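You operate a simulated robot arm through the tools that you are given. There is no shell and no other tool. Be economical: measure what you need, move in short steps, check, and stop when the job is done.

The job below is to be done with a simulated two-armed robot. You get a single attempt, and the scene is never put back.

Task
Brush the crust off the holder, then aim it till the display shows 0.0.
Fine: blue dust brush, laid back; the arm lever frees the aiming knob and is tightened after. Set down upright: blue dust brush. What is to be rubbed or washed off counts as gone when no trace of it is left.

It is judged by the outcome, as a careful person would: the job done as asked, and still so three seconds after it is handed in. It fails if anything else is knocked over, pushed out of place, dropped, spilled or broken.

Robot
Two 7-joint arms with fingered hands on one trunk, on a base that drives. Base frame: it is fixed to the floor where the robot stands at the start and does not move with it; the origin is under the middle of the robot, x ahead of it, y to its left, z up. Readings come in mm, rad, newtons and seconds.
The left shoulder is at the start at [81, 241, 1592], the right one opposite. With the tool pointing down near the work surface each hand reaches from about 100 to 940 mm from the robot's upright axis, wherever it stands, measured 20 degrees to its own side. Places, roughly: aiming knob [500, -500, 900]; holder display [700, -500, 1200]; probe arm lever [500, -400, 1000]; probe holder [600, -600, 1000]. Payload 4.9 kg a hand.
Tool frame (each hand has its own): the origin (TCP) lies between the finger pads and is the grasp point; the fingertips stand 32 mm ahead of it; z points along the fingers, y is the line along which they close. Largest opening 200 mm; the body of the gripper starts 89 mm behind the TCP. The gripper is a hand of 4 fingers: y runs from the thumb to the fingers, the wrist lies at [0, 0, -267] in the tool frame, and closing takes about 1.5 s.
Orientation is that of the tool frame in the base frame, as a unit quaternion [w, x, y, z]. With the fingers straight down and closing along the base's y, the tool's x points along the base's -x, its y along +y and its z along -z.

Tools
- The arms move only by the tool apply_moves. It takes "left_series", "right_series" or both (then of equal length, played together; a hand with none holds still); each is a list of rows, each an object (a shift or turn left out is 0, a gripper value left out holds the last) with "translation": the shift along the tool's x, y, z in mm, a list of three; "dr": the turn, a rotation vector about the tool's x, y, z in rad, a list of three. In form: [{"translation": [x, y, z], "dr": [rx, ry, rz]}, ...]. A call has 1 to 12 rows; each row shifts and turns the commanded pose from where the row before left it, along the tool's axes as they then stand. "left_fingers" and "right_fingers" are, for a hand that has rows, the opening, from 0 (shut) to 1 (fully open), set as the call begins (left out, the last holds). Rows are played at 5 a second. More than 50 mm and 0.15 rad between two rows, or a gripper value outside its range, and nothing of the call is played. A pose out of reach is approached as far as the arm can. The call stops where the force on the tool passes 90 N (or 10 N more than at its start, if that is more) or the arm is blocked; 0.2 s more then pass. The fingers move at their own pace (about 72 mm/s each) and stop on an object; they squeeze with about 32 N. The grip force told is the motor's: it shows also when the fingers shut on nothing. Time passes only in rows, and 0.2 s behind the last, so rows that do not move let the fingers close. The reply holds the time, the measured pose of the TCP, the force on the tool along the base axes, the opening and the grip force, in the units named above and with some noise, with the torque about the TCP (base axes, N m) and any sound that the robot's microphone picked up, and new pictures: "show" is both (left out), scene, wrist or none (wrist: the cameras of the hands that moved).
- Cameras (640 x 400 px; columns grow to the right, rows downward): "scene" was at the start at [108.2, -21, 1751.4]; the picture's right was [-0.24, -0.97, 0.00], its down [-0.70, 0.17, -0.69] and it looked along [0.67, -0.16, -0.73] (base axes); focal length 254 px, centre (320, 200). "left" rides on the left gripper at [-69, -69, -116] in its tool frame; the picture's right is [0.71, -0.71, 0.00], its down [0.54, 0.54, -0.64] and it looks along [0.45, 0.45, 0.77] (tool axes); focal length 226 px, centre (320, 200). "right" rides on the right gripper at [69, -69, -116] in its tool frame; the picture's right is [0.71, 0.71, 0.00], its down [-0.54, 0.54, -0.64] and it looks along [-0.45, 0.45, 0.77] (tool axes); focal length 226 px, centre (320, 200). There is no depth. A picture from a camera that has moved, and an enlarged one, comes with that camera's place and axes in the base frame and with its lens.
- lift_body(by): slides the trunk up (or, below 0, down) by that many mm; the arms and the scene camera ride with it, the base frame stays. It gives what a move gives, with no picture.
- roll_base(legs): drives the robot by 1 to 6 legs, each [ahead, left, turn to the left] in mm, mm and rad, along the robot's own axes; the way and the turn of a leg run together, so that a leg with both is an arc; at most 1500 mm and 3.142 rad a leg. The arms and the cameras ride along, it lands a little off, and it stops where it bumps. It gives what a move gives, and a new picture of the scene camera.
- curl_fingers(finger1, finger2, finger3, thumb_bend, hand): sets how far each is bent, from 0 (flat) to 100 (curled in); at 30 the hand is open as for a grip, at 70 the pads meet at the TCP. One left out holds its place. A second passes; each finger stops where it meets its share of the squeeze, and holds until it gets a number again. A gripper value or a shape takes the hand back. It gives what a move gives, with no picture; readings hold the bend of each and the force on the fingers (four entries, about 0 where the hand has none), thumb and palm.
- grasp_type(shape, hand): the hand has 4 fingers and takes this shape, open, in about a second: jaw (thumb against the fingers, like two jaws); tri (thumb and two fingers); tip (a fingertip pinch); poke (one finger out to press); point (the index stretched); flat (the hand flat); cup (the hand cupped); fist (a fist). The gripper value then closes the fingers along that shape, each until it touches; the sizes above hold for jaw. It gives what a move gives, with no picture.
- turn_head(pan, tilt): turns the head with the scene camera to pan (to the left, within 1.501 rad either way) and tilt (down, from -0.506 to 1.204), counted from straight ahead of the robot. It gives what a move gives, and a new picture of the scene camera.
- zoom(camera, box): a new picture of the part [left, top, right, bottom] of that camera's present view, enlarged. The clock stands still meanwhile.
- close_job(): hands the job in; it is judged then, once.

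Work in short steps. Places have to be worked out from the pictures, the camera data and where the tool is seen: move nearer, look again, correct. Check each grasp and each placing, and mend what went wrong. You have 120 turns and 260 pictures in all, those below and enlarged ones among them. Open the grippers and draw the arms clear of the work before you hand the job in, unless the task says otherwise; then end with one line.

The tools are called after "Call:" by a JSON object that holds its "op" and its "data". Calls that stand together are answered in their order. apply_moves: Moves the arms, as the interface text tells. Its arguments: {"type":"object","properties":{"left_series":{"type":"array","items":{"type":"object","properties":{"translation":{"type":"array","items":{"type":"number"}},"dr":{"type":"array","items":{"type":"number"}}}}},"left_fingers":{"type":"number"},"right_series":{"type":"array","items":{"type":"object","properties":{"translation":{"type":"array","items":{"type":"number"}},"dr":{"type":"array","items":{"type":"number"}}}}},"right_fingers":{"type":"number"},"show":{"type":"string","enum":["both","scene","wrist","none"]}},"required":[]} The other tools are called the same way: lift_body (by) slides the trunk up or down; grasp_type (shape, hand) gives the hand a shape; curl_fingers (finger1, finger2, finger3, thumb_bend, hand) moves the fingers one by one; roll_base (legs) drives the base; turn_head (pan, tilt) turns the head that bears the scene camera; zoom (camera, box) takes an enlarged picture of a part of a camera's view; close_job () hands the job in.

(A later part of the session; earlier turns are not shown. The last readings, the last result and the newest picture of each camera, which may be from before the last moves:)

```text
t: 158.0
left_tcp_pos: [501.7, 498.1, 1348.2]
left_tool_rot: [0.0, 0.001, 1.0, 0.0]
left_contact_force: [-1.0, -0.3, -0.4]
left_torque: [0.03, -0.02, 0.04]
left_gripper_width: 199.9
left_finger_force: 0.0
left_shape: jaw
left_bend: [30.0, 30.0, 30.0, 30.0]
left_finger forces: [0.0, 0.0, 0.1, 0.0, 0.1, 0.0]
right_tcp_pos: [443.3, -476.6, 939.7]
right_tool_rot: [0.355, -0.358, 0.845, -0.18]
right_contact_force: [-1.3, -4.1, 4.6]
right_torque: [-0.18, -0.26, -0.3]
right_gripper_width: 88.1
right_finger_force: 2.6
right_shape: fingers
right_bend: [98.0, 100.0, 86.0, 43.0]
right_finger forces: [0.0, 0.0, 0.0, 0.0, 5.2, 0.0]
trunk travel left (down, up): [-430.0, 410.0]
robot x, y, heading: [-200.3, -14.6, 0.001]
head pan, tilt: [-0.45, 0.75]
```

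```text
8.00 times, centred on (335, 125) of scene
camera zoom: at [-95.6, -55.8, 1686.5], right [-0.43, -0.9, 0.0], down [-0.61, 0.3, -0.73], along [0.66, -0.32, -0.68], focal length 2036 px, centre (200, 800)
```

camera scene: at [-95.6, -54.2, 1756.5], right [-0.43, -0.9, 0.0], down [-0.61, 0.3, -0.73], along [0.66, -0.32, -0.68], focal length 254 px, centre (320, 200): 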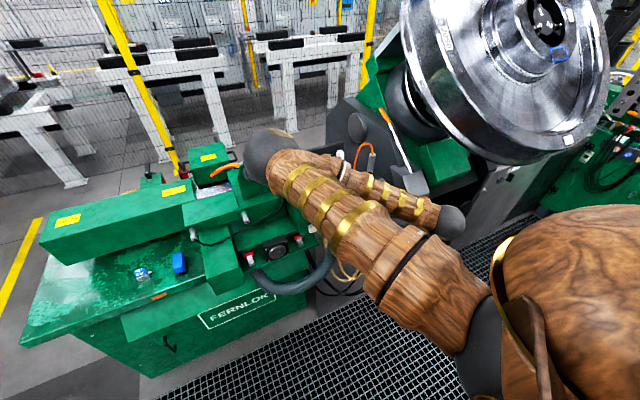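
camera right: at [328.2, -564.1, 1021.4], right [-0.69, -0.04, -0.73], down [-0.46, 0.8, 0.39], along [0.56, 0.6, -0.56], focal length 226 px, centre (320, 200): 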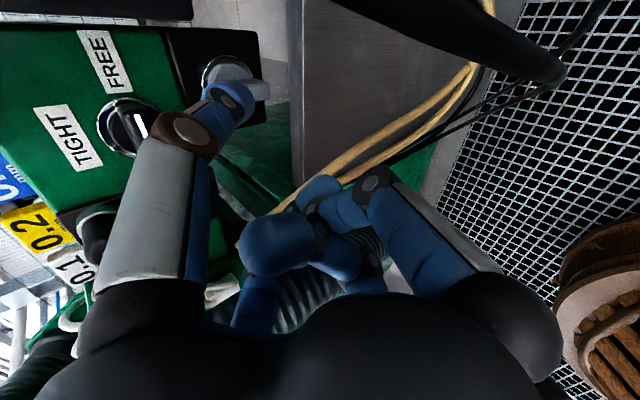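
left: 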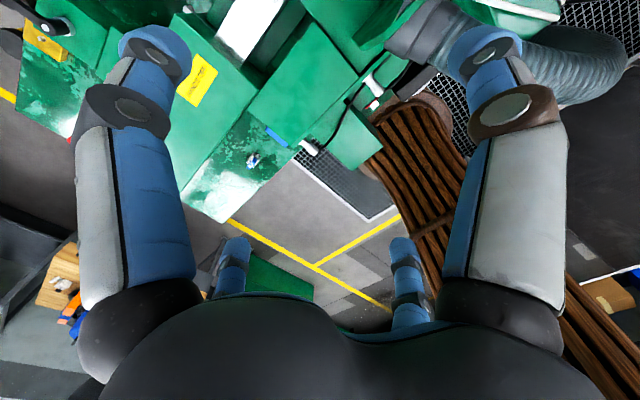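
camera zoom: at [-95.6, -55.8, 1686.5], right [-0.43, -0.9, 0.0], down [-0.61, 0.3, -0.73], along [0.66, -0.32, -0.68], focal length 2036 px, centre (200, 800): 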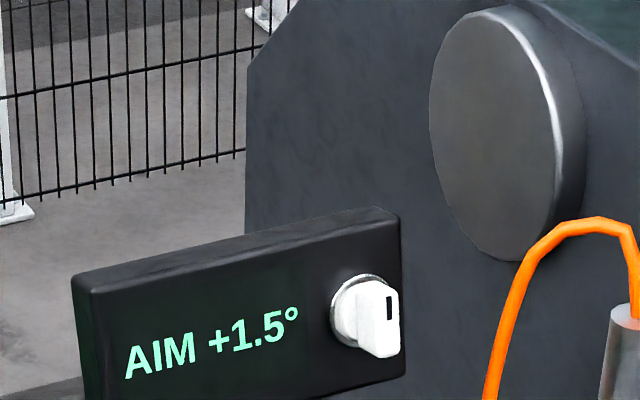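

The tip is riding over the pointer's end. I go back right, drop 9 mm, and push left again.

Call:
{"op": "apply_moves", "data": {"right_series": [{"translation": [11, -10.2, 0.8]}, {"translation": [4, -3.7, 0.2]}, {"translation": [4.2, 5, 6.2]}, {"translation": [-4.4, 4.1, -0.3]}, {"translation": [-4.4, 4.1, -0.3]}, {"translation": [-3.7, 3.4, -0.2]}, {"translation": [-2.2, 2, -0.2]}, {}], "show": "none"}}

Call:
{"op": "zoom", "data": {"camera": "right", "box": [160, 0, 360, 160]}}

Call:
{"op": "zoom", "data": {"camera": "scene", "box": [300, 100, 370, 150]}}

```text
t: 159.8
left_tcp_pos: [504.0, 494.8, 1347.7]
left_tool_rot: [-0.001, 0.001, 1.0, 0.001]
left_contact_force: [-0.9, -0.6, 0.2]
left_torque: [0.0, -0.01, 0.02]
left_gripper_width: 199.8
left_finger_force: 0.0
left_shape: jaw
left_bend: [30.0, 30.0, 30.0, 30.0]
left_finger forces: [0.0, 0.1, 0.0, 0.0, 0.1, 0.0]
right_tcp_pos: [442.7, -481.8, 928.5]
right_tool_rot: [0.353, -0.356, 0.846, -0.181]
right_contact_force: [-3.5, -16.2, -7.0]
right_torque: [0.76, 0.29, -1.12]
right_gripper_width: 87.8
right_finger_force: 7.5
right_shape: fingers
right_bend: [98.0, 100.0, 86.0, 44.0]
right_finger forces: [0.1, 0.0, 0.0, 0.0, 16.0, 0.0]
trunk travel left (down, up): [-430.0, 410.0]
robot x, y, heading: [-200.5, -16.7, -0.002]
head pan, tilt: [-0.45, 0.75]
```

```text
2.50 times, centred on (260, 80) of right
camera zoom: at [356.1, -572.9, 1013.6], right [-0.69, -0.03, -0.73], down [-0.46, 0.8, 0.39], along [0.57, 0.6, -0.56], focal length 565 px, centre (470, 500)
```

zoom: 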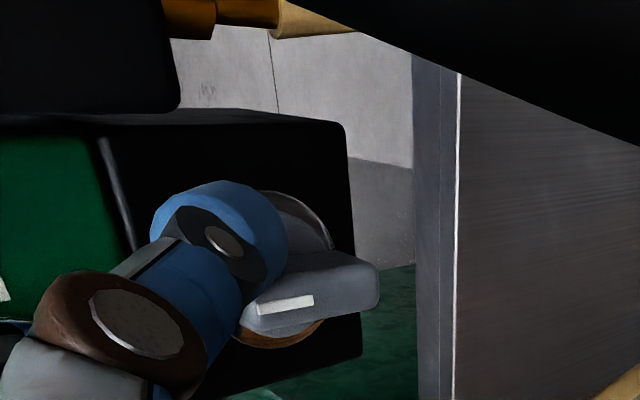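

```text
8.00 times, centred on (335, 125) of scene
camera zoom: at [-94.7, -59.0, 1686.2], right [-0.44, -0.9, 0.0], down [-0.61, 0.3, -0.73], along [0.66, -0.32, -0.68], focal length 2036 px, centre (200, 800)
```

zoom: 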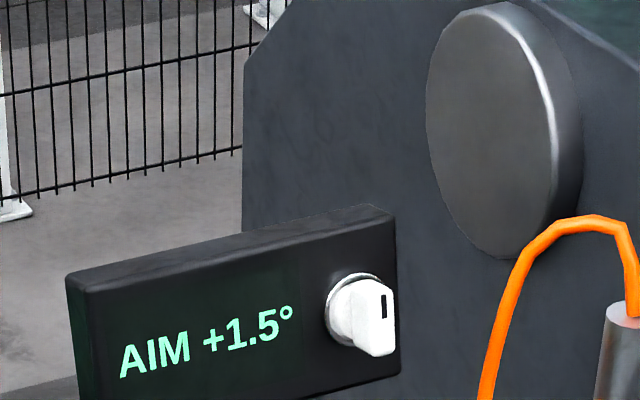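

The pointer seems to have turned a few degrees. I keep pushing.

Call:
{"op": "apply_moves", "data": {"right_series": [{"translation": [-3.7, 3.4, -0.2]}, {"translation": [-3.7, 3.4, -0.2]}, {}], "show": "none"}}

Call:
{"op": "zoom", "data": {"camera": "right", "box": [160, 0, 360, 160]}}

Call:
{"op": "zoom", "data": {"camera": "scene", "box": [300, 100, 370, 150]}}

```text
t: 160.6
left_tcp_pos: [503.1, 493.0, 1349.4]
left_tool_rot: [0.0, 0.002, 1.0, 0.002]
left_contact_force: [0.0, 0.3, -0.1]
left_torque: [0.01, 0.04, -0.01]
left_gripper_width: 199.7
left_finger_force: 0.0
left_shape: jaw
left_bend: [30.0, 30.0, 30.0, 30.0]
left_finger forces: [0.0, 0.0, 0.0, 0.0, 0.0, 0.1]
right_tcp_pos: [441.4, -473.6, 926.2]
right_tool_rot: [0.353, -0.355, 0.847, -0.181]
right_contact_force: [-14.3, -34.4, -12.7]
right_torque: [1.58, 0.37, -2.85]
right_gripper_width: 91.5
right_finger_force: 16.6
right_shape: fingers
right_bend: [98.0, 100.0, 86.0, 42.0]
right_finger forces: [0.0, 0.0, 0.0, 0.1, 33.7, 0.0]
trunk travel left (down, up): [-430.0, 410.0]
robot x, y, heading: [-201.4, -18.2, -0.0]
head pan, tilt: [-0.45, 0.75]
```

```text
2.50 times, centred on (260, 80) of right
camera zoom: at [354.8, -566.3, 1012.0], right [-0.69, -0.03, -0.72], down [-0.45, 0.8, 0.39], along [0.57, 0.6, -0.57], focal length 565 px, centre (470, 500)
```

zoom: 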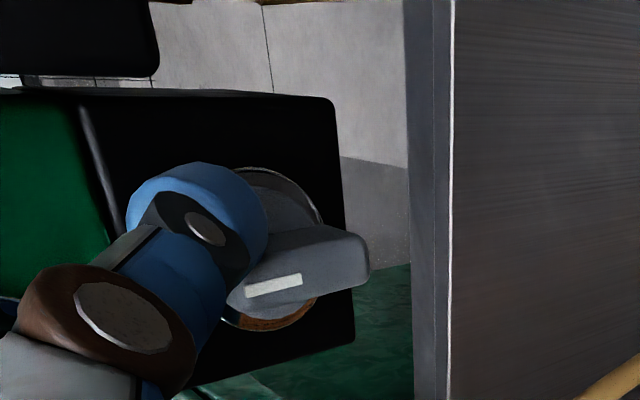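

```text
8.00 times, centred on (335, 125) of scene
camera zoom: at [-95.9, -62.2, 1686.2], right [-0.44, -0.9, 0.0], down [-0.61, 0.3, -0.73], along [0.66, -0.32, -0.68], focal length 2036 px, centre (200, 800)
```

zoom: 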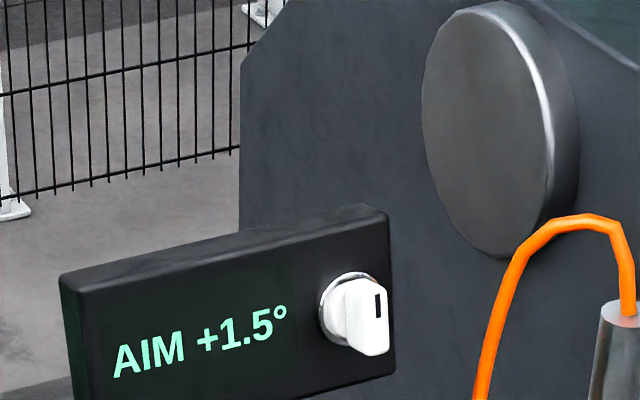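

Even at 34 N it only flexes and the display doesn't change: the grey knob is still locked. By the given places the crank-like handle (tip near (490,−450,975)) is the "probe arm lever". I release and move to its right side to test it.

Call:
{"op": "apply_moves", "data": {"right_series": [{"translation": [8, -7.4, 0.6]}, {"translation": [22.2, 21.5, -32.7]}, {"translation": [-26.2, 4.5, -14.9]}, {"translation": [-26.2, 4.5, -14.9]}, {}], "show": "wrist"}}

Call:
{"op": "zoom", "data": {"camera": "right", "box": [60, 0, 380, 200]}}

```text
t: 161.8
left_tcp_pos: [502.8, 499.9, 1346.5]
left_tool_rot: [-0.001, 0.001, 1.0, 0.0]
left_contact_force: [0.6, -0.7, -0.6]
left_torque: [0.0, 0.01, 0.02]
left_gripper_width: 200.1
left_finger_force: 0.0
left_shape: jaw
left_bend: [30.0, 30.0, 30.0, 30.0]
left_finger forces: [0.0, 0.1, 0.0, 0.1, 0.0, 0.0]
right_tcp_pos: [400.8, -433.3, 968.7]
right_tool_rot: [0.355, -0.358, 0.845, -0.18]
right_contact_force: [0.2, -1.0, -0.8]
right_torque: [-0.02, -0.02, 0.01]
right_gripper_width: 83.7
right_finger_force: 0.0
right_shape: fingers
right_bend: [98.0, 100.0, 86.0, 45.0]
right_finger forces: [0.1, 0.1, 0.0, 0.0, 0.1, 0.0]
trunk travel left (down, up): [-430.0, 410.0]
robot x, y, heading: [-196.8, -15.0, 0.002]
head pan, tilt: [-0.45, 0.75]
camera right: at [315.2, -526.8, 1053.8], right [-0.69, -0.04, -0.73], down [-0.46, 0.8, 0.39], along [0.56, 0.6, -0.56], focal length 226 px, centre (320, 200)
```

right: 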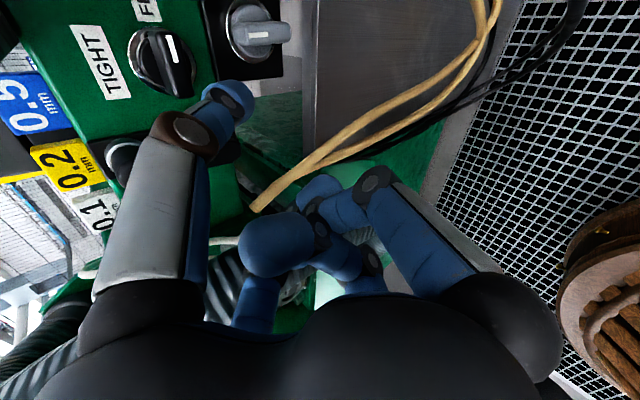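

```text
2.00 times, centred on (220, 100) of right
camera zoom: at [315.2, -526.8, 1053.8], right [-0.69, -0.04, -0.73], down [-0.46, 0.8, 0.39], along [0.56, 0.6, -0.56], focal length 452 px, centre (520, 400)
```

zoom: 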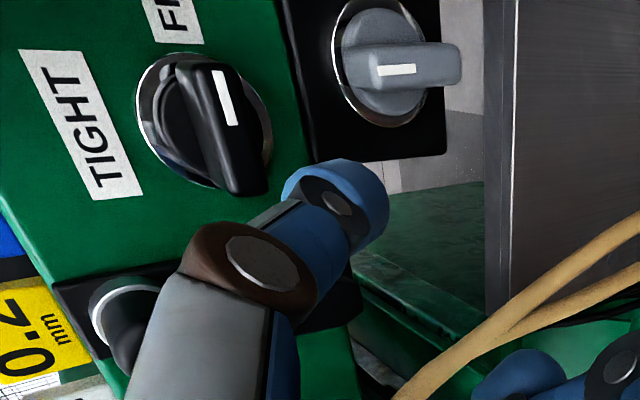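

The black pointer is at FREE; the grey one sprang back. The crank arm lies just left of the thumb. I go 22 mm deeper and push its lower end to the left.

Call:
{"op": "apply_moves", "data": {"right_series": [{"translation": [-5.4, -5.2, 8]}, {"translation": [-5.4, -5.2, 8]}, {"translation": [-3.7, 3.4, -0.2]}, {"translation": [-3.7, 3.4, -0.2]}, {"translation": [-3.7, 3.4, -0.2]}, {"translation": [-3.7, 3.4, -0.2]}, {}], "show": "none"}}

Call:
{"op": "zoom", "data": {"camera": "right", "box": [60, 0, 380, 200]}}

```text
t: 163.4
left_tcp_pos: [502.5, 492.2, 1349.3]
left_tool_rot: [0.0, 0.002, 1.0, 0.002]
left_contact_force: [0.2, -0.2, 0.0]
left_torque: [0.04, 0.03, -0.01]
left_gripper_width: 199.7
left_finger_force: 0.0
left_shape: jaw
left_bend: [30.0, 30.0, 30.0, 30.0]
left_finger forces: [0.0, 0.0, 0.0, 0.0, 0.1, 0.0]
right_tcp_pos: [418.2, -420.2, 967.8]
right_tool_rot: [0.354, -0.355, 0.846, -0.18]
right_contact_force: [-11.7, -40.6, -0.1]
right_torque: [1.96, -0.57, 0.33]
right_gripper_width: 87.1
right_finger_force: 20.6
right_shape: fingers
right_bend: [100.0, 100.0, 85.0, 45.0]
right_finger forces: [0.0, 0.1, 41.2, 0.0, 0.0, 0.0]
trunk travel left (down, up): [-430.0, 410.0]
robot x, y, heading: [-199.7, -17.4, -0.002]
head pan, tilt: [-0.45, 0.75]
```

```text
2.00 times, centred on (220, 100) of right
camera zoom: at [331.2, -511.5, 1052.2], right [-0.69, -0.03, -0.73], down [-0.45, 0.8, 0.39], along [0.57, 0.6, -0.56], focal length 452 px, centre (520, 400)
```

zoom: 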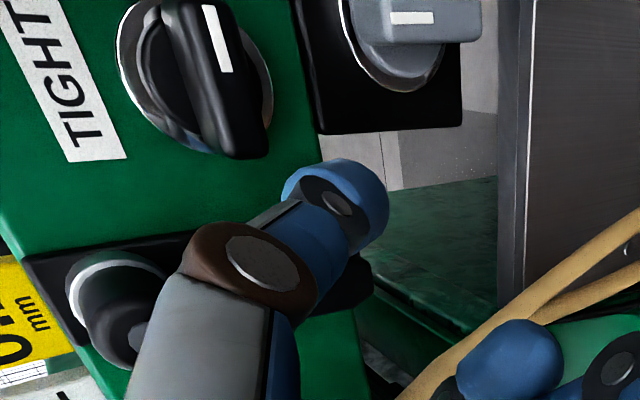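

Finger 3 met something on the left (the hose, near (427,−355,1016)). I back off right away and check the scene.

Call:
{"op": "apply_moves", "data": {"right_series": [{"translation": [8, -7.4, 0.6]}, {"translation": [7, -6.5, 0.5]}, {}], "show": "scene"}}

Call:
{"op": "zoom", "data": {"camera": "scene", "box": [220, 120, 380, 220]}}

```text
t: 164.2
left_tcp_pos: [502.3, 499.7, 1347.1]
left_tool_rot: [-0.001, 0.0, 1.0, 0.0]
left_contact_force: [0.4, 0.3, 0.5]
left_torque: [0.02, -0.02, -0.01]
left_gripper_width: 199.8
left_finger_force: 0.0
left_shape: jaw
left_bend: [30.0, 30.0, 30.0, 30.0]
left_finger forces: [0.0, 0.0, 0.0, 0.0, 0.0, 0.1]
right_tcp_pos: [422.3, -431.4, 969.0]
right_tool_rot: [0.356, -0.359, 0.844, -0.179]
right_contact_force: [0.1, -0.4, 0.7]
right_torque: [0.01, -0.03, 0.02]
right_gripper_width: 87.3
right_finger_force: 0.1
right_shape: fingers
right_bend: [98.0, 100.0, 87.0, 45.0]
right_finger forces: [0.0, 0.1, 0.0, 0.0, 0.1, 0.0]
trunk travel left (down, up): [-430.0, 410.0]
robot x, y, heading: [-199.2, -17.4, -0.003]
head pan, tilt: [-0.45, 0.75]
camera scene: at [-94.9, -55.5, 1686.4], right [-0.43, -0.9, 0.0], down [-0.61, 0.3, -0.73], along [0.66, -0.32, -0.68], focal length 254 px, centre (320, 200)
```

scene: 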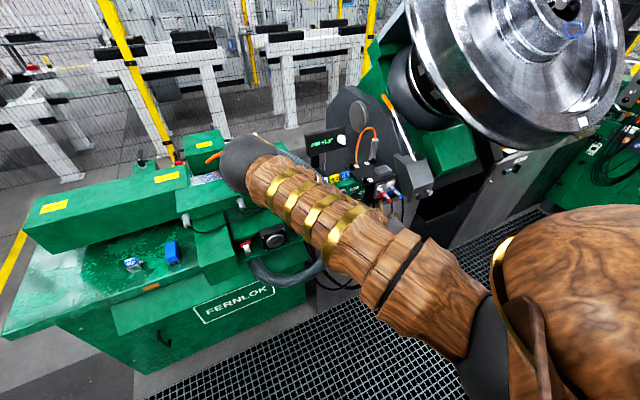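

```text
4.00 times, centred on (300, 170) of scene
camera zoom: at [-94.9, -55.5, 1686.4], right [-0.43, -0.9, 0.0], down [-0.61, 0.3, -0.73], along [0.66, -0.32, -0.68], focal length 1018 px, centre (400, 320)
```

zoom: 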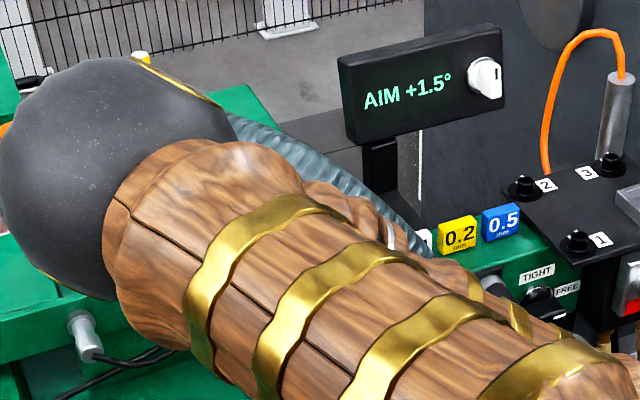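

The hose is unharmed. I retract and roll the hand further so the thumb points straight up-forward and the palm sits below it, leaving clearance to the hose.

Call:
{"op": "apply_moves", "data": {"right_series": [{"translation": [20.7, 20.1, -30.5]}, {"translation": [30.7, -28.5, 2.1]}, {"dr": [0, 0, -0.135]}, {"dr": [0, 0, -0.135]}, {"dr": [0, 0, -0.135]}, {"dr": [0, 0, -0.135]}, {"dr": [0, 0, -0.135]}, {"dr": [0, 0, -0.135]}, {"translation": [0, -11, 11.7]}, {}], "show": "wrist"}}

Call:
{"op": "zoom", "data": {"camera": "right", "box": [100, 0, 420, 200]}}

```text
t: 166.4
left_tcp_pos: [502.2, 500.1, 1348.2]
left_tool_rot: [-0.001, 0.001, 1.0, 0.0]
left_contact_force: [-0.5, -0.3, 0.0]
left_torque: [0.0, 0.0, -0.01]
left_gripper_width: 199.9
left_finger_force: 0.0
left_shape: jaw
left_bend: [30.0, 30.0, 30.0, 30.0]
left_finger forces: [0.0, 0.0, 0.1, 0.0, 0.0, 0.0]
right_tcp_pos: [394.3, -474.3, 969.9]
right_tool_rot: [-0.256, 0.662, -0.635, 0.305]
right_contact_force: [-0.8, -0.1, -0.6]
right_torque: [0.01, 0.02, 0.0]
right_gripper_width: 87.5
right_finger_force: 0.0
right_shape: fingers
right_bend: [98.0, 100.0, 87.0, 45.0]
right_finger forces: [0.1, 0.1, 0.1, 0.0, 0.1, 0.0]
trunk travel left (down, up): [-430.0, 410.0]
robot x, y, heading: [-199.6, -17.3, -0.001]
head pan, tilt: [-0.45, 0.75]
camera right: at [356.5, -533.9, 1103.8], right [-0.48, -0.75, -0.46], down [-0.84, 0.54, 0.0], along [0.24, 0.39, -0.89], focal length 226 px, centre (320, 200)
```

right: 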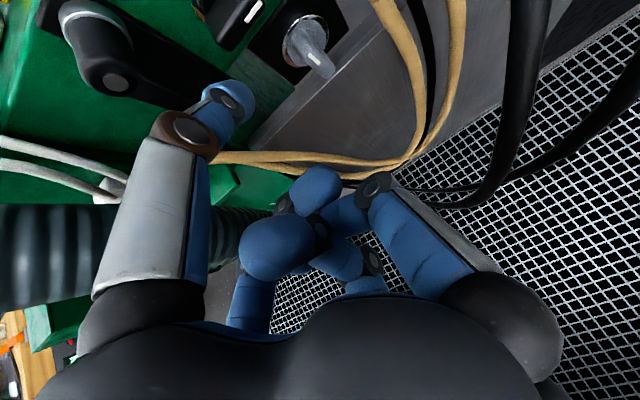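

```text
2.00 times, centred on (260, 100) of right
camera zoom: at [356.5, -533.9, 1103.8], right [-0.48, -0.75, -0.46], down [-0.84, 0.54, 0.0], along [0.24, 0.39, -0.89], focal length 452 px, centre (440, 400)
```

zoom: 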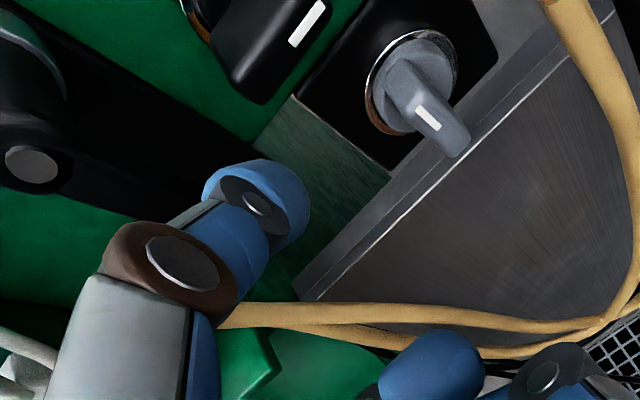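

From this angle the "crank" reads differently: a flat arm near the face, with the grip tube protruding at its upper end, near (480,−449,1050). I bring the thumb to the right of that grip and push it left.

Call:
{"op": "apply_moves", "data": {"right_series": [{"translation": [6.6, -23.3, -22]}, {"translation": [6.6, -23.3, -22]}, {"translation": [0, -10.9, 11.7]}, {}], "show": "none"}}

Call:
{"op": "zoom", "data": {"camera": "right", "box": [60, 0, 380, 200]}}

Call:
{"op": "apply_moves", "data": {"right_series": [{"translation": [-4, -0.3, -0.2]}, {"translation": [-4, -0.3, -0.2]}, {"translation": [-4, -0.3, -0.2]}, {"translation": [-4, -0.3, -0.2]}, {}], "show": "none"}}

Call:
{"op": "zoom", "data": {"camera": "right", "box": [60, 0, 380, 200]}}

```text
t: 167.4
left_tcp_pos: [503.4, 500.0, 1348.0]
left_tool_rot: [-0.001, 0.001, 1.0, 0.0]
left_contact_force: [-0.6, 0.2, -0.7]
left_torque: [0.01, 0.0, 0.0]
left_gripper_width: 199.7
left_finger_force: 0.1
left_shape: jaw
left_bend: [30.0, 30.0, 30.0, 30.0]
left_finger forces: [0.0, 0.0, 0.0, 0.1, 0.0, 0.1]
right_tcp_pos: [409.3, -481.6, 1035.5]
right_tool_rot: [-0.255, 0.662, -0.635, 0.305]
right_contact_force: [0.4, 0.2, -0.2]
right_torque: [0.0, -0.02, -0.04]
right_gripper_width: 87.3
right_finger_force: 0.1
right_shape: fingers
right_bend: [98.0, 100.0, 87.0, 45.0]
right_finger forces: [0.0, 0.1, 0.0, 0.0, 0.1, 0.0]
trunk travel left (down, up): [-430.0, 410.0]
robot x, y, heading: [-202.3, -19.9, -0.004]
head pan, tilt: [-0.45, 0.75]
```

```text
2.00 times, centred on (220, 100) of right
camera zoom: at [371.4, -542.2, 1169.6], right [-0.48, -0.75, -0.46], down [-0.84, 0.54, 0.0], along [0.24, 0.39, -0.89], focal length 452 px, centre (520, 400)
```

zoom: 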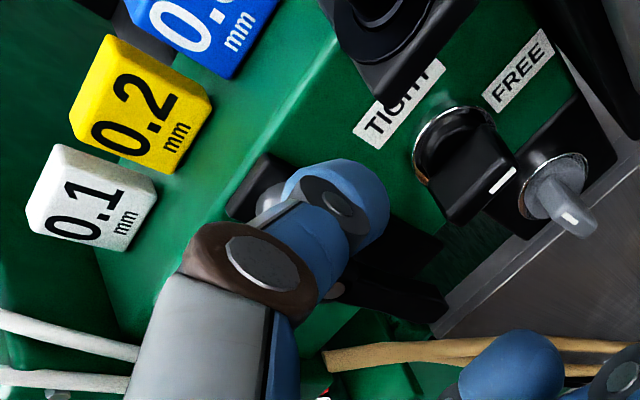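

```text
t: 168.6
left_tcp_pos: [501.9, 499.0, 1346.7]
left_tool_rot: [0.0, 0.001, 1.0, 0.0]
left_contact_force: [-0.1, 0.0, 0.4]
left_torque: [0.0, 0.0, 0.01]
left_gripper_width: 200.0
left_finger_force: 0.1
left_shape: jaw
left_bend: [30.0, 30.0, 30.0, 30.0]
left_finger forces: [0.0, 0.0, 0.0, 0.0, 0.1, 0.0]
right_tcp_pos: [409.4, -468.3, 1034.6]
right_tool_rot: [-0.256, 0.662, -0.635, 0.306]
right_contact_force: [-0.6, -0.1, 0.1]
right_torque: [-0.03, -0.01, 0.0]
right_gripper_width: 87.4
right_finger_force: 0.0
right_shape: fingers
right_bend: [98.0, 100.0, 87.0, 45.0]
right_finger forces: [0.0, 0.0, 0.0, 0.0, 0.0, 0.0]
trunk travel left (down, up): [-430.0, 410.0]
robot x, y, heading: [-203.9, -20.5, 0.001]
head pan, tilt: [-0.45, 0.75]
```

```text
2.00 times, centred on (220, 100) of right
camera zoom: at [372.3, -526.9, 1169.5], right [-0.48, -0.75, -0.46], down [-0.84, 0.54, 0.0], along [0.24, 0.39, -0.89], focal length 452 px, centre (520, 400)
```

zoom: 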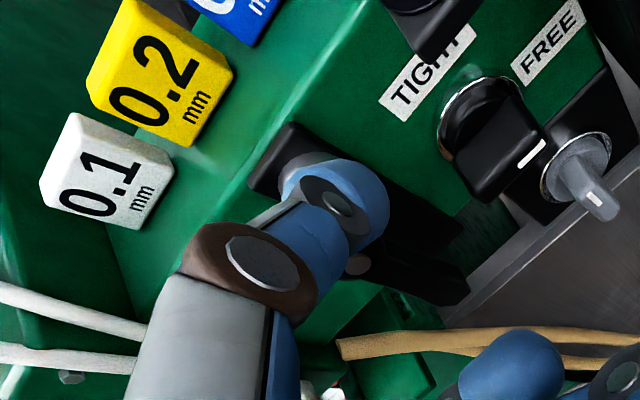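

Now it's clear: a hub tube protrudes, and the lever arm hangs from its outer end, with its end near (480,−450,992). I go to the right of that arm's end and push it left.

Call:
{"op": "apply_moves", "data": {"right_series": [{"translation": [14, 0.9, 0.7]}, {"translation": [-3.6, 36.8, 26.3]}, {"translation": [-5, -0.3, -0.2]}, {"translation": [-5, -0.3, -0.2]}, {"translation": [-5, -0.3, -0.2]}, {"translation": [-5, -0.3, -0.2]}, {"translation": [-5, -0.3, -0.2]}, {}], "show": "none"}}

Call:
{"op": "zoom", "data": {"camera": "right", "box": [60, 0, 380, 200]}}

```text
t: 170.4
left_tcp_pos: [503.7, 494.3, 1348.5]
left_tool_rot: [-0.001, 0.002, 1.0, 0.001]
left_contact_force: [-0.1, 0.7, -0.1]
left_torque: [-0.01, -0.05, -0.03]
left_gripper_width: 199.8
left_finger_force: 0.1
left_shape: jaw
left_bend: [30.0, 30.0, 30.0, 30.0]
left_finger forces: [0.0, 0.0, 0.1, 0.1, 0.0, 0.0]
right_tcp_pos: [402.5, -460.8, 989.3]
right_tool_rot: [-0.253, 0.66, -0.638, 0.307]
right_contact_force: [0.4, -23.8, 1.1]
right_torque: [0.87, -0.13, -1.93]
right_gripper_width: 87.7
right_finger_force: 11.8
right_shape: fingers
right_bend: [98.0, 100.0, 87.0, 45.0]
right_finger forces: [0.0, 0.1, 0.0, 0.0, 23.9, 0.0]
trunk travel left (down, up): [-430.0, 410.0]
robot x, y, heading: [-200.8, -20.7, -0.003]
head pan, tilt: [-0.45, 0.75]
```

```text
2.00 times, centred on (220, 100) of right
camera zoom: at [365.2, -520.3, 1123.0], right [-0.49, -0.75, -0.46], down [-0.84, 0.55, 0.0], along [0.25, 0.38, -0.89], focal length 452 px, centre (520, 400)
```

zoom: 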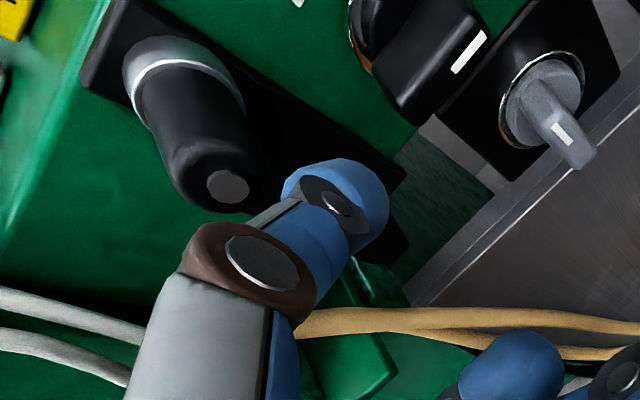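

Call:
{"op": "apply_moves", "data": {"right_series": [{"translation": [-4, -0.3, -0.2]}, {"translation": [-4, -0.3, -0.2]}, {}], "show": "none"}}

Call:
{"op": "zoom", "data": {"camera": "right", "box": [60, 0, 380, 200]}}

```text
t: 171.2
left_tcp_pos: [504.8, 489.5, 1350.8]
left_tool_rot: [-0.001, 0.001, 1.0, 0.002]
left_contact_force: [-1.6, 0.1, -0.2]
left_torque: [-0.02, -0.01, -0.02]
left_gripper_width: 199.9
left_finger_force: 0.1
left_shape: jaw
left_bend: [30.0, 30.0, 30.0, 30.0]
left_finger forces: [0.0, 0.0, 0.0, 0.0, 0.1, 0.0]
right_tcp_pos: [402.5, -459.7, 988.4]
right_tool_rot: [-0.252, 0.657, -0.641, 0.308]
right_contact_force: [2.3, -59.5, 3.2]
right_torque: [2.14, -0.16, -4.89]
right_gripper_width: 88.8
right_finger_force: 30.0
right_shape: fingers
right_bend: [98.0, 100.0, 87.0, 45.0]
right_finger forces: [0.0, 0.0, 0.0, 0.0, 59.3, 0.1]
trunk travel left (down, up): [-430.0, 410.0]
robot x, y, heading: [-198.2, -16.9, -0.006]
head pan, tilt: [-0.45, 0.75]
```

```text
2.00 times, centred on (220, 100) of right
camera zoom: at [363.9, -519.2, 1122.0], right [-0.49, -0.74, -0.46], down [-0.83, 0.55, 0.0], along [0.25, 0.38, -0.89], focal length 452 px, centre (520, 400)
```

zoom: 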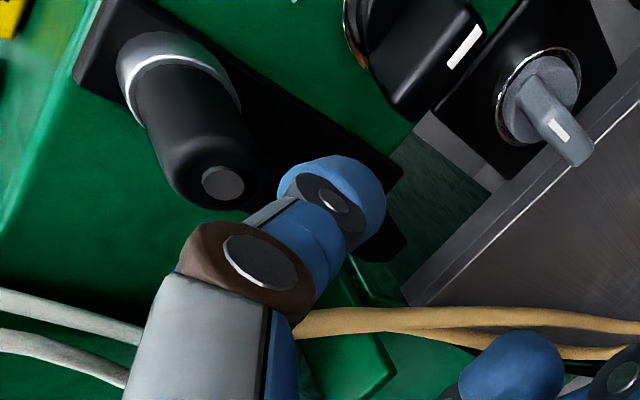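

No movement at 59 N: it's at a stop in that direction. I retract, roll further so the thumb is on the upper left, and approach the arm's left side to push it right.

Call:
{"op": "apply_moves", "data": {"right_series": [{"translation": [10, 0.6, 0.5]}, {"translation": [0, 27.4, -29.2]}, {"dr": [0, 0, -0.135]}, {"dr": [0, 0, -0.135]}, {"dr": [0, 0, -0.135]}, {"dr": [0, 0, -0.135]}, {"dr": [0, 0, -0.135]}, {"dr": [0, 0, -0.135]}, {"translation": [13.6, -12.6, 16.9]}, {}], "show": "wrist"}}

Call:
{"op": "zoom", "data": {"camera": "right", "box": [60, 0, 380, 200]}}

```text
t: 173.4
left_tcp_pos: [502.2, 500.1, 1346.5]
left_tool_rot: [-0.001, 0.001, 1.0, -0.001]
left_contact_force: [0.4, -0.8, 0.4]
left_torque: [0.01, 0.04, -0.01]
left_gripper_width: 199.8
left_finger_force: 0.1
left_shape: jaw
left_bend: [30.0, 30.0, 30.0, 30.0]
left_finger forces: [0.0, 0.0, 0.0, 0.0, 0.0, 0.1]
right_tcp_pos: [389.5, -457.6, 992.9]
right_tool_rot: [-0.114, 0.859, -0.324, 0.38]
right_contact_force: [0.5, 0.5, -0.8]
right_torque: [0.01, 0.02, -0.01]
right_gripper_width: 87.7
right_finger_force: 0.0
right_shape: fingers
right_bend: [98.0, 100.0, 87.0, 45.0]
right_finger forces: [0.1, 0.0, 0.0, 0.0, 0.1, 0.1]
trunk travel left (down, up): [-430.0, 410.0]
robot x, y, heading: [-197.6, -15.3, -0.003]
head pan, tilt: [-0.45, 0.75]
camera right: at [371.7, -443.4, 1140.9], right [0.02, -0.99, 0.1], down [-0.99, -0.03, -0.11], along [0.12, -0.09, -0.99], focal length 226 px, centre (320, 200)
```

right: 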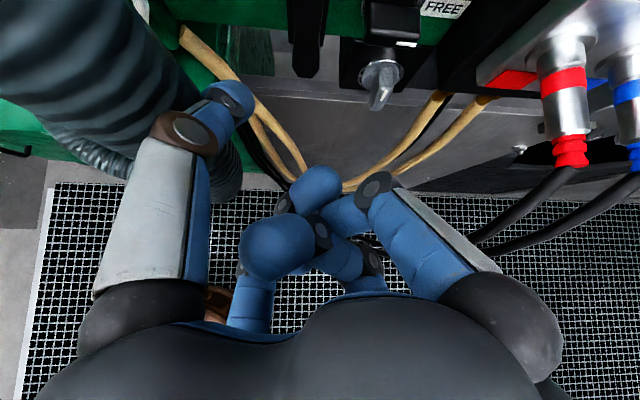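

```text
2.00 times, centred on (220, 100) of right
camera zoom: at [371.7, -443.4, 1140.9], right [0.02, -0.99, 0.1], down [-0.99, -0.03, -0.11], along [0.12, -0.09, -0.99], focal length 452 px, centre (520, 400)
```

zoom: 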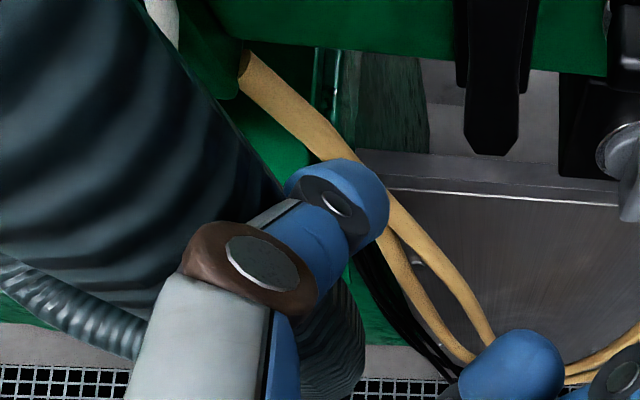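

Top-down view now: the lever arm's end is at about (480,−445,998), with the thumb tip 40 mm to its left and nearer to me. I move in alongside and push right.

Call:
{"op": "apply_moves", "data": {"right_series": [{"translation": [5.1, 6.1, 0.4]}, {"translation": [7.9, -7.5, 14.4]}, {"translation": [7.9, -7.5, 14.4]}, {"translation": [3.2, 3.8, 0.24]}, {"translation": [3.2, 3.8, 0.24]}, {"translation": [3.2, 3.8, 0.24]}, {"translation": [3.2, 3.8, 0.24]}, {"translation": [3.2, 3.8, 0.24]}, {}], "show": "none"}}

Call:
{"op": "zoom", "data": {"camera": "right", "box": [100, 0, 420, 200]}}

```text
t: 175.4
left_tcp_pos: [503.0, 499.4, 1347.8]
left_tool_rot: [-0.001, 0.001, 1.0, -0.001]
left_contact_force: [-0.8, 0.3, -1.3]
left_torque: [0.0, 0.0, -0.02]
left_gripper_width: 199.6
left_finger_force: 0.0
left_shape: jaw
left_bend: [30.0, 30.0, 30.0, 30.0]
left_finger forces: [0.0, 0.0, 0.0, 0.0, 0.0, 0.1]
right_tcp_pos: [425.1, -491.9, 987.3]
right_tool_rot: [-0.115, 0.858, -0.324, 0.381]
right_contact_force: [-0.2, 2.7, -1.6]
right_torque: [-0.17, 0.15, 0.14]
right_gripper_width: 88.7
right_finger_force: 0.7
right_shape: fingers
right_bend: [98.0, 100.0, 87.0, 45.0]
right_finger forces: [0.0, 0.0, 0.1, 0.0, 3.0, 0.0]
trunk travel left (down, up): [-430.0, 410.0]
robot x, y, heading: [-202.3, -17.5, 0.002]
head pan, tilt: [-0.45, 0.75]
```

```text
2.00 times, centred on (260, 100) of right
camera zoom: at [407.3, -478.1, 1136.9], right [0.02, -0.99, 0.1], down [-0.99, -0.03, -0.11], along [0.12, -0.09, -0.99], focal length 452 px, centre (440, 400)
```

zoom: 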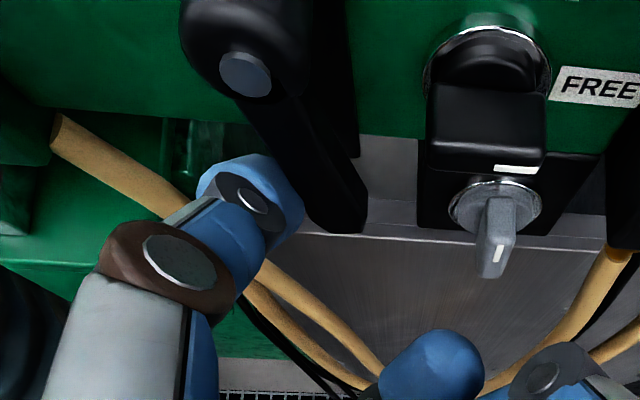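

The lever swings to the right with only about 3 N: this is the real arm lever. I follow its arc further, right and up, until it stops.

Call:
{"op": "apply_moves", "data": {"right_series": [{"translation": [4.4, 2.9, -1.1]}, {"translation": [4.4, 2.9, -1.1]}, {"translation": [4.9, 1.3, -2.5]}, {"translation": [4.9, 1.3, -2.5]}, {"translation": [4.2, -0.7, -3.3]}, {}], "show": "none"}}

Call:
{"op": "zoom", "data": {"camera": "right", "box": [100, 0, 420, 200]}}

```text
t: 176.8
left_tcp_pos: [503.6, 499.0, 1346.5]
left_tool_rot: [-0.001, 0.001, 1.0, -0.001]
left_contact_force: [0.3, 0.8, -0.5]
left_torque: [-0.01, 0.04, 0.0]
left_gripper_width: 200.2
left_finger_force: 0.1
left_shape: jaw
left_bend: [30.0, 30.0, 30.0, 30.0]
left_finger forces: [0.1, 0.1, 0.1, 0.0, 0.0, 0.0]
right_tcp_pos: [426.1, -510.8, 1005.3]
right_tool_rot: [-0.114, 0.858, -0.325, 0.381]
right_contact_force: [-2.3, 1.1, -5.2]
right_torque: [-0.27, 0.28, 0.13]
right_gripper_width: 84.9
right_finger_force: 2.4
right_shape: fingers
right_bend: [98.0, 100.0, 87.0, 46.0]
right_finger forces: [0.1, 0.0, 0.0, 0.0, 4.9, 0.0]
trunk travel left (down, up): [-430.0, 410.0]
robot x, y, heading: [-198.5, -16.2, 0.001]
head pan, tilt: [-0.45, 0.75]
```

```text
2.00 times, centred on (260, 100) of right
camera zoom: at [407.2, -498.0, 1154.2], right [0.02, -0.99, 0.1], down [-0.99, -0.03, -0.11], along [0.12, -0.09, -0.99], focal length 452 px, centre (440, 400)
```

zoom: 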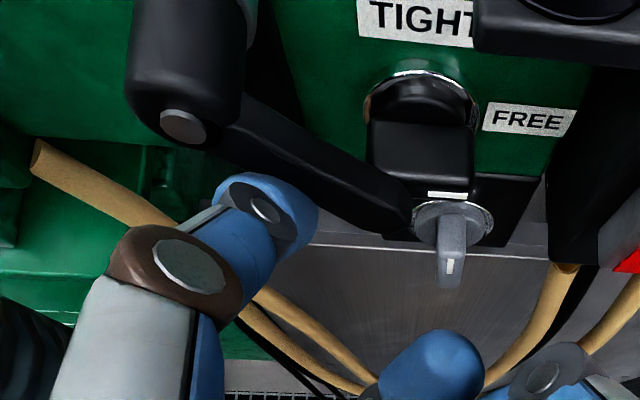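

Call:
{"op": "apply_moves", "data": {"right_series": [{"translation": [4.2, -0.7, -3.3]}, {"translation": [4.2, -0.7, -3.3]}, {"translation": [3.5, -1.4, -3.4]}, {"translation": [3.5, -1.4, -3.4]}, {}], "show": "none"}}

Call:
{"op": "zoom", "data": {"camera": "right", "box": [100, 0, 420, 200]}}

Call:
{"op": "zoom", "data": {"camera": "scene", "box": [280, 110, 400, 200]}}

```text
t: 178.0
left_tcp_pos: [503.1, 499.4, 1347.0]
left_tool_rot: [0.0, 0.0, 1.0, 0.0]
left_contact_force: [-0.1, -0.2, 0.7]
left_torque: [0.02, 0.0, 0.0]
left_gripper_width: 199.7
left_finger_force: 0.0
left_shape: jaw
left_bend: [30.0, 30.0, 30.0, 30.0]
left_finger forces: [0.1, 0.0, 0.0, 0.0, 0.0, 0.1]
right_tcp_pos: [424.6, -517.1, 1025.9]
right_tool_rot: [-0.114, 0.858, -0.324, 0.381]
right_contact_force: [-5.8, -0.9, -5.5]
right_torque: [-0.28, 0.28, 0.19]
right_gripper_width: 82.0
right_finger_force: 3.6
right_shape: fingers
right_bend: [98.0, 100.0, 87.0, 47.0]
right_finger forces: [0.1, 0.1, 0.0, 0.0, 7.7, 0.0]
trunk travel left (down, up): [-430.0, 410.0]
robot x, y, heading: [-203.5, -20.7, 0.001]
head pan, tilt: [-0.45, 0.75]
```

```text
2.00 times, centred on (260, 100) of right
camera zoom: at [406.3, -505.3, 1174.5], right [0.02, -0.99, 0.1], down [-0.99, -0.03, -0.11], along [0.12, -0.09, -0.99], focal length 452 px, centre (440, 400)
```

zoom: 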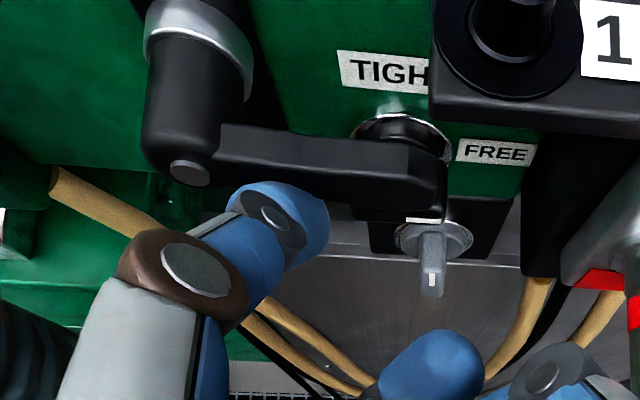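

```text
4.44 times, centred on (340, 155) of scene
camera zoom: at [-95.2, -56.4, 1686.4], right [-0.44, -0.9, 0.0], down [-0.61, 0.3, -0.73], along [0.66, -0.32, -0.68], focal length 1131 px, centre (231, 400)
```

zoom: 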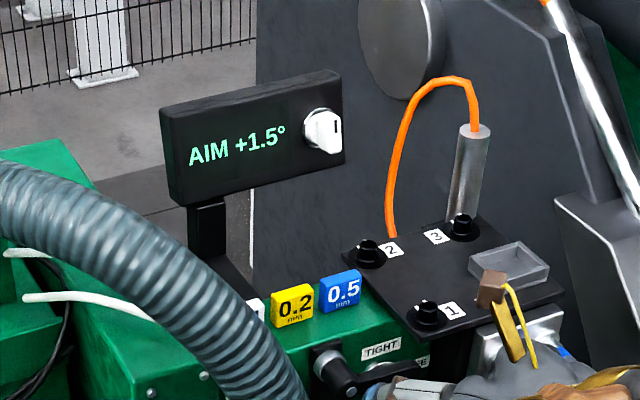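

The lever now points right (fully swung). I withdraw downwards so as not to disturb it, roll back, and return to the left of the grey knob's pointer.

Call:
{"op": "apply_moves", "data": {"right_series": [{"translation": [-14.5, 11, 17.1]}, {"translation": [-22.5, 21.2, -32.8]}, {"dr": [0, 0, 0.14]}, {"dr": [0, 0, 0.14]}, {"dr": [0, 0, 0.14]}, {"dr": [0, 0, 0.14]}, {"dr": [0, 0, 0.14]}, {"dr": [0, 0, 0.14]}, {"dr": [0, 0, 0.14]}, {"dr": [0, 0, 0.14]}, {"dr": [0, 0, 0.14]}, {"dr": [0, 0, 0.14]}], "show": "none"}}

Call:
{"op": "apply_moves", "data": {"right_series": [{"dr": [0, 0, 0.11]}, {"dr": [0, 0, 0.11]}, {"translation": [-7.8, 28.2, 15.5]}, {"translation": [-7.8, 28.2, 15.5]}, {"translation": [-7.8, 28.2, 15.5]}, {"translation": [-14.5, -14.1, 21.4]}, {"translation": [-14.5, -14.1, 21.4]}, {}], "show": "none"}}

Call:
{"op": "zoom", "data": {"camera": "right", "box": [120, 0, 400, 175]}}

```text
t: 180.6
left_tcp_pos: [502.3, 500.3, 1347.2]
left_tool_rot: [-0.001, 0.002, 1.0, 0.0]
left_contact_force: [0.4, 0.8, 0.5]
left_torque: [0.02, -0.01, 0.0]
left_gripper_width: 200.2
left_finger_force: 0.0
left_shape: jaw
left_bend: [30.0, 30.0, 30.0, 30.0]
left_finger forces: [0.1, 0.0, 0.0, 0.1, 0.1, 0.0]
right_tcp_pos: [380.0, -516.6, 1000.4]
right_tool_rot: [0.333, -0.447, 0.801, -0.217]
right_contact_force: [0.9, 0.1, 0.2]
right_torque: [-0.02, -0.04, -0.02]
right_gripper_width: 87.2
right_finger_force: 0.0
right_shape: fingers
right_bend: [98.0, 100.0, 87.0, 45.0]
right_finger forces: [0.1, 0.0, 0.1, 0.1, 0.0, 0.0]
trunk travel left (down, up): [-430.0, 410.0]
robot x, y, heading: [-203.8, -17.4, -0.003]
head pan, tilt: [-0.45, 0.75]
```

```text
t: 182.4
left_tcp_pos: [501.9, 498.2, 1347.9]
left_tool_rot: [-0.001, 0.002, 1.0, 0.0]
left_contact_force: [-0.5, -0.4, 0.4]
left_torque: [0.02, -0.01, -0.01]
left_gripper_width: 199.6
left_finger_force: 0.1
left_shape: jaw
left_bend: [30.0, 30.0, 30.0, 30.0]
left_finger forces: [0.0, 0.0, 0.0, 0.1, 0.1, 0.0]
right_tcp_pos: [445.9, -445.2, 931.4]
right_tool_rot: [0.355, -0.357, 0.845, -0.18]
right_contact_force: [-0.6, -0.2, 0.4]
right_torque: [0.01, 0.02, 0.02]
right_gripper_width: 87.2
right_finger_force: 0.0
right_shape: fingers
right_bend: [98.0, 100.0, 87.0, 45.0]
right_finger forces: [0.0, 0.0, 0.0, 0.0, 0.0, 0.0]
trunk travel left (down, up): [-430.0, 410.0]
robot x, y, heading: [-201.9, -17.9, 0.004]
head pan, tilt: [-0.45, 0.75]
```

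```text
2.29 times, centred on (260, 88) of right
camera zoom: at [359.1, -537.1, 1015.1], right [-0.68, -0.04, -0.73], down [-0.46, 0.8, 0.39], along [0.57, 0.6, -0.56], focal length 517 px, centre (457, 457)
```

zoom: 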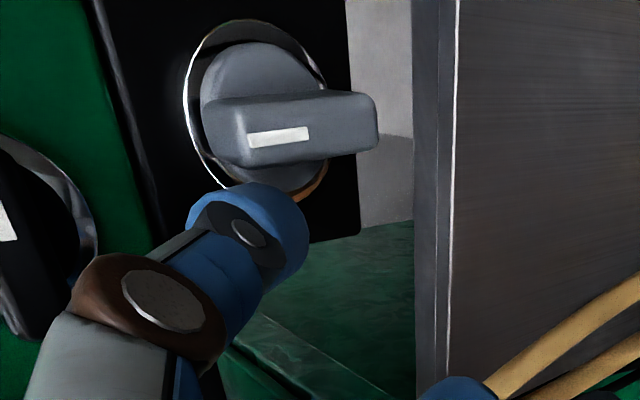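

Same spot as before. I push the pointer's upper end right and watch the display.

Call:
{"op": "apply_moves", "data": {"right_series": [{"translation": [3.7, -3.4, 0.2]}, {"translation": [3.7, -3.4, 0.2]}, {"translation": [2.9, -2.7, 0.2]}, {}], "show": "none"}}

Call:
{"op": "zoom", "data": {"camera": "right", "box": [120, 0, 400, 175]}}

Call:
{"op": "zoom", "data": {"camera": "scene", "box": [300, 100, 370, 150]}}

```text
t: 183.4
left_tcp_pos: [501.8, 498.4, 1347.3]
left_tool_rot: [0.0, 0.001, 1.0, 0.0]
left_contact_force: [-0.4, 0.1, 0.0]
left_torque: [-0.01, 0.01, 0.0]
left_gripper_width: 200.0
left_finger_force: 0.1
left_shape: jaw
left_bend: [30.0, 30.0, 30.0, 30.0]
left_finger forces: [0.0, 0.1, 0.0, 0.1, 0.0, 0.0]
right_tcp_pos: [445.7, -457.8, 932.3]
right_tool_rot: [0.355, -0.358, 0.845, -0.181]
right_contact_force: [0.3, 2.8, 2.0]
right_torque: [-0.09, -0.07, 0.18]
right_gripper_width: 86.4
right_finger_force: 1.4
right_shape: fingers
right_bend: [98.0, 100.0, 87.0, 45.0]
right_finger forces: [0.1, 0.0, 0.0, 0.0, 2.6, 0.1]
trunk travel left (down, up): [-430.0, 410.0]
robot x, y, heading: [-197.7, -18.1, -0.001]
head pan, tilt: [-0.45, 0.75]
```

```text
2.29 times, centred on (260, 88) of right
camera zoom: at [359.1, -549.7, 1016.7], right [-0.68, -0.04, -0.73], down [-0.46, 0.8, 0.39], along [0.57, 0.6, -0.56], focal length 517 px, centre (457, 457)
```

zoom: 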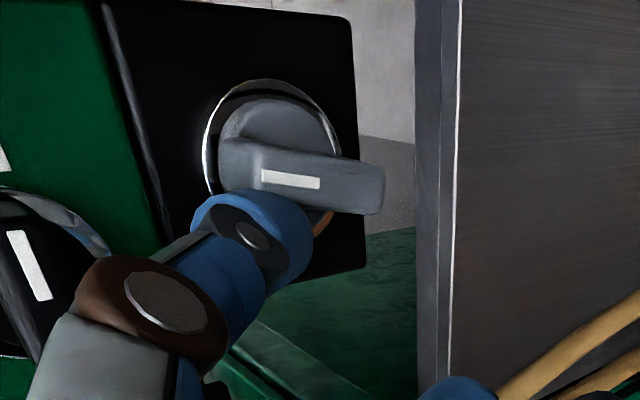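

```text
8.00 times, centred on (335, 125) of scene
camera zoom: at [-95.0, -55.0, 1686.4], right [-0.43, -0.9, 0.0], down [-0.61, 0.3, -0.73], along [0.66, -0.32, -0.68], focal length 2036 px, centre (200, 800)
```

zoom: 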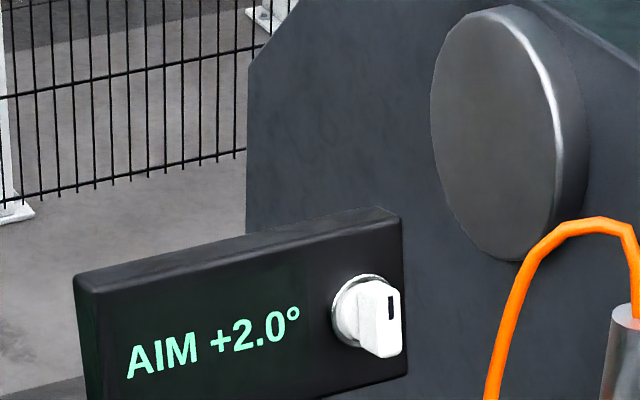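

The knob is free now: the display went to +2.0, so this is the wrong direction. I go round to the pointer's right side to push it left.

Call:
{"op": "apply_moves", "data": {"right_series": [{"translation": [-3.7, 3.4, -0.2]}, {"translation": [22.2, 21.5, -32.7]}, {"translation": [20.1, -17.2, 2.3]}, {"translation": [20.1, -17.2, 2.3]}, {"translation": [-11.1, -10.7, 16.4]}, {"translation": [-11.1, -10.7, 16.4]}, {"translation": [-2.9, 2.7, -0.2]}, {"translation": [-2.9, 2.7, -0.2]}, {"translation": [-2.9, 2.7, -0.2]}, {"translation": [-2.9, 2.7, -0.2]}, {}], "show": "none"}}

Call:
{"op": "zoom", "data": {"camera": "right", "box": [120, 0, 400, 175]}}

Call:
{"op": "zoom", "data": {"camera": "scene", "box": [300, 100, 370, 150]}}

```text
t: 185.8
left_tcp_pos: [502.8, 498.0, 1347.4]
left_tool_rot: [-0.001, 0.001, 1.0, 0.0]
left_contact_force: [0.7, -0.4, 0.0]
left_torque: [0.0, 0.03, -0.02]
left_gripper_width: 200.0
left_finger_force: 0.1
left_shape: jaw
left_bend: [30.0, 30.0, 30.0, 30.0]
left_finger forces: [0.0, 0.0, 0.0, 0.0, 0.1, 0.1]
right_tcp_pos: [445.2, -491.1, 929.6]
right_tool_rot: [0.354, -0.357, 0.845, -0.18]
right_contact_force: [0.0, -0.5, -0.1]
right_torque: [0.05, 0.01, -0.04]
right_gripper_width: 87.0
right_finger_force: 0.5
right_shape: fingers
right_bend: [98.0, 100.0, 87.0, 45.0]
right_finger forces: [0.1, 0.0, 0.0, 0.1, 0.6, 0.0]
trunk travel left (down, up): [-430.0, 410.0]
robot x, y, heading: [-201.9, -16.9, -0.002]
head pan, tilt: [-0.45, 0.75]
```

```text
2.29 times, centred on (260, 88) of right
camera zoom: at [358.1, -582.5, 1014.1], right [-0.69, -0.04, -0.73], down [-0.46, 0.8, 0.39], along [0.57, 0.6, -0.56], focal length 517 px, centre (457, 457)
```

zoom: 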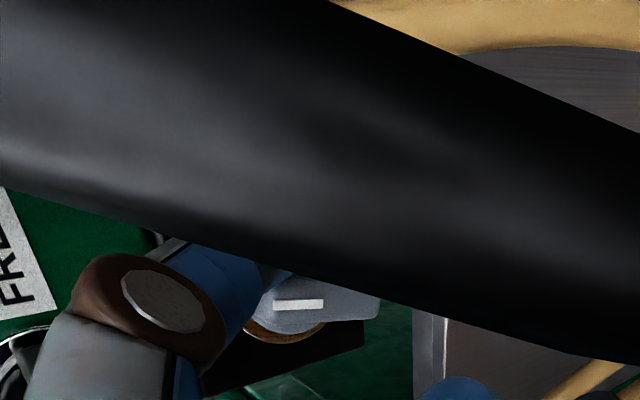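

```text
8.00 times, centred on (335, 125) of scene
camera zoom: at [-95.1, -55.9, 1686.4], right [-0.43, -0.9, 0.0], down [-0.61, 0.3, -0.73], along [0.66, -0.32, -0.68], focal length 2036 px, centre (200, 800)
```

zoom: 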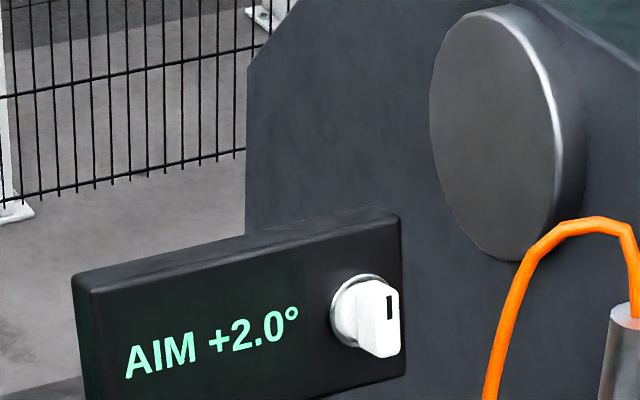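

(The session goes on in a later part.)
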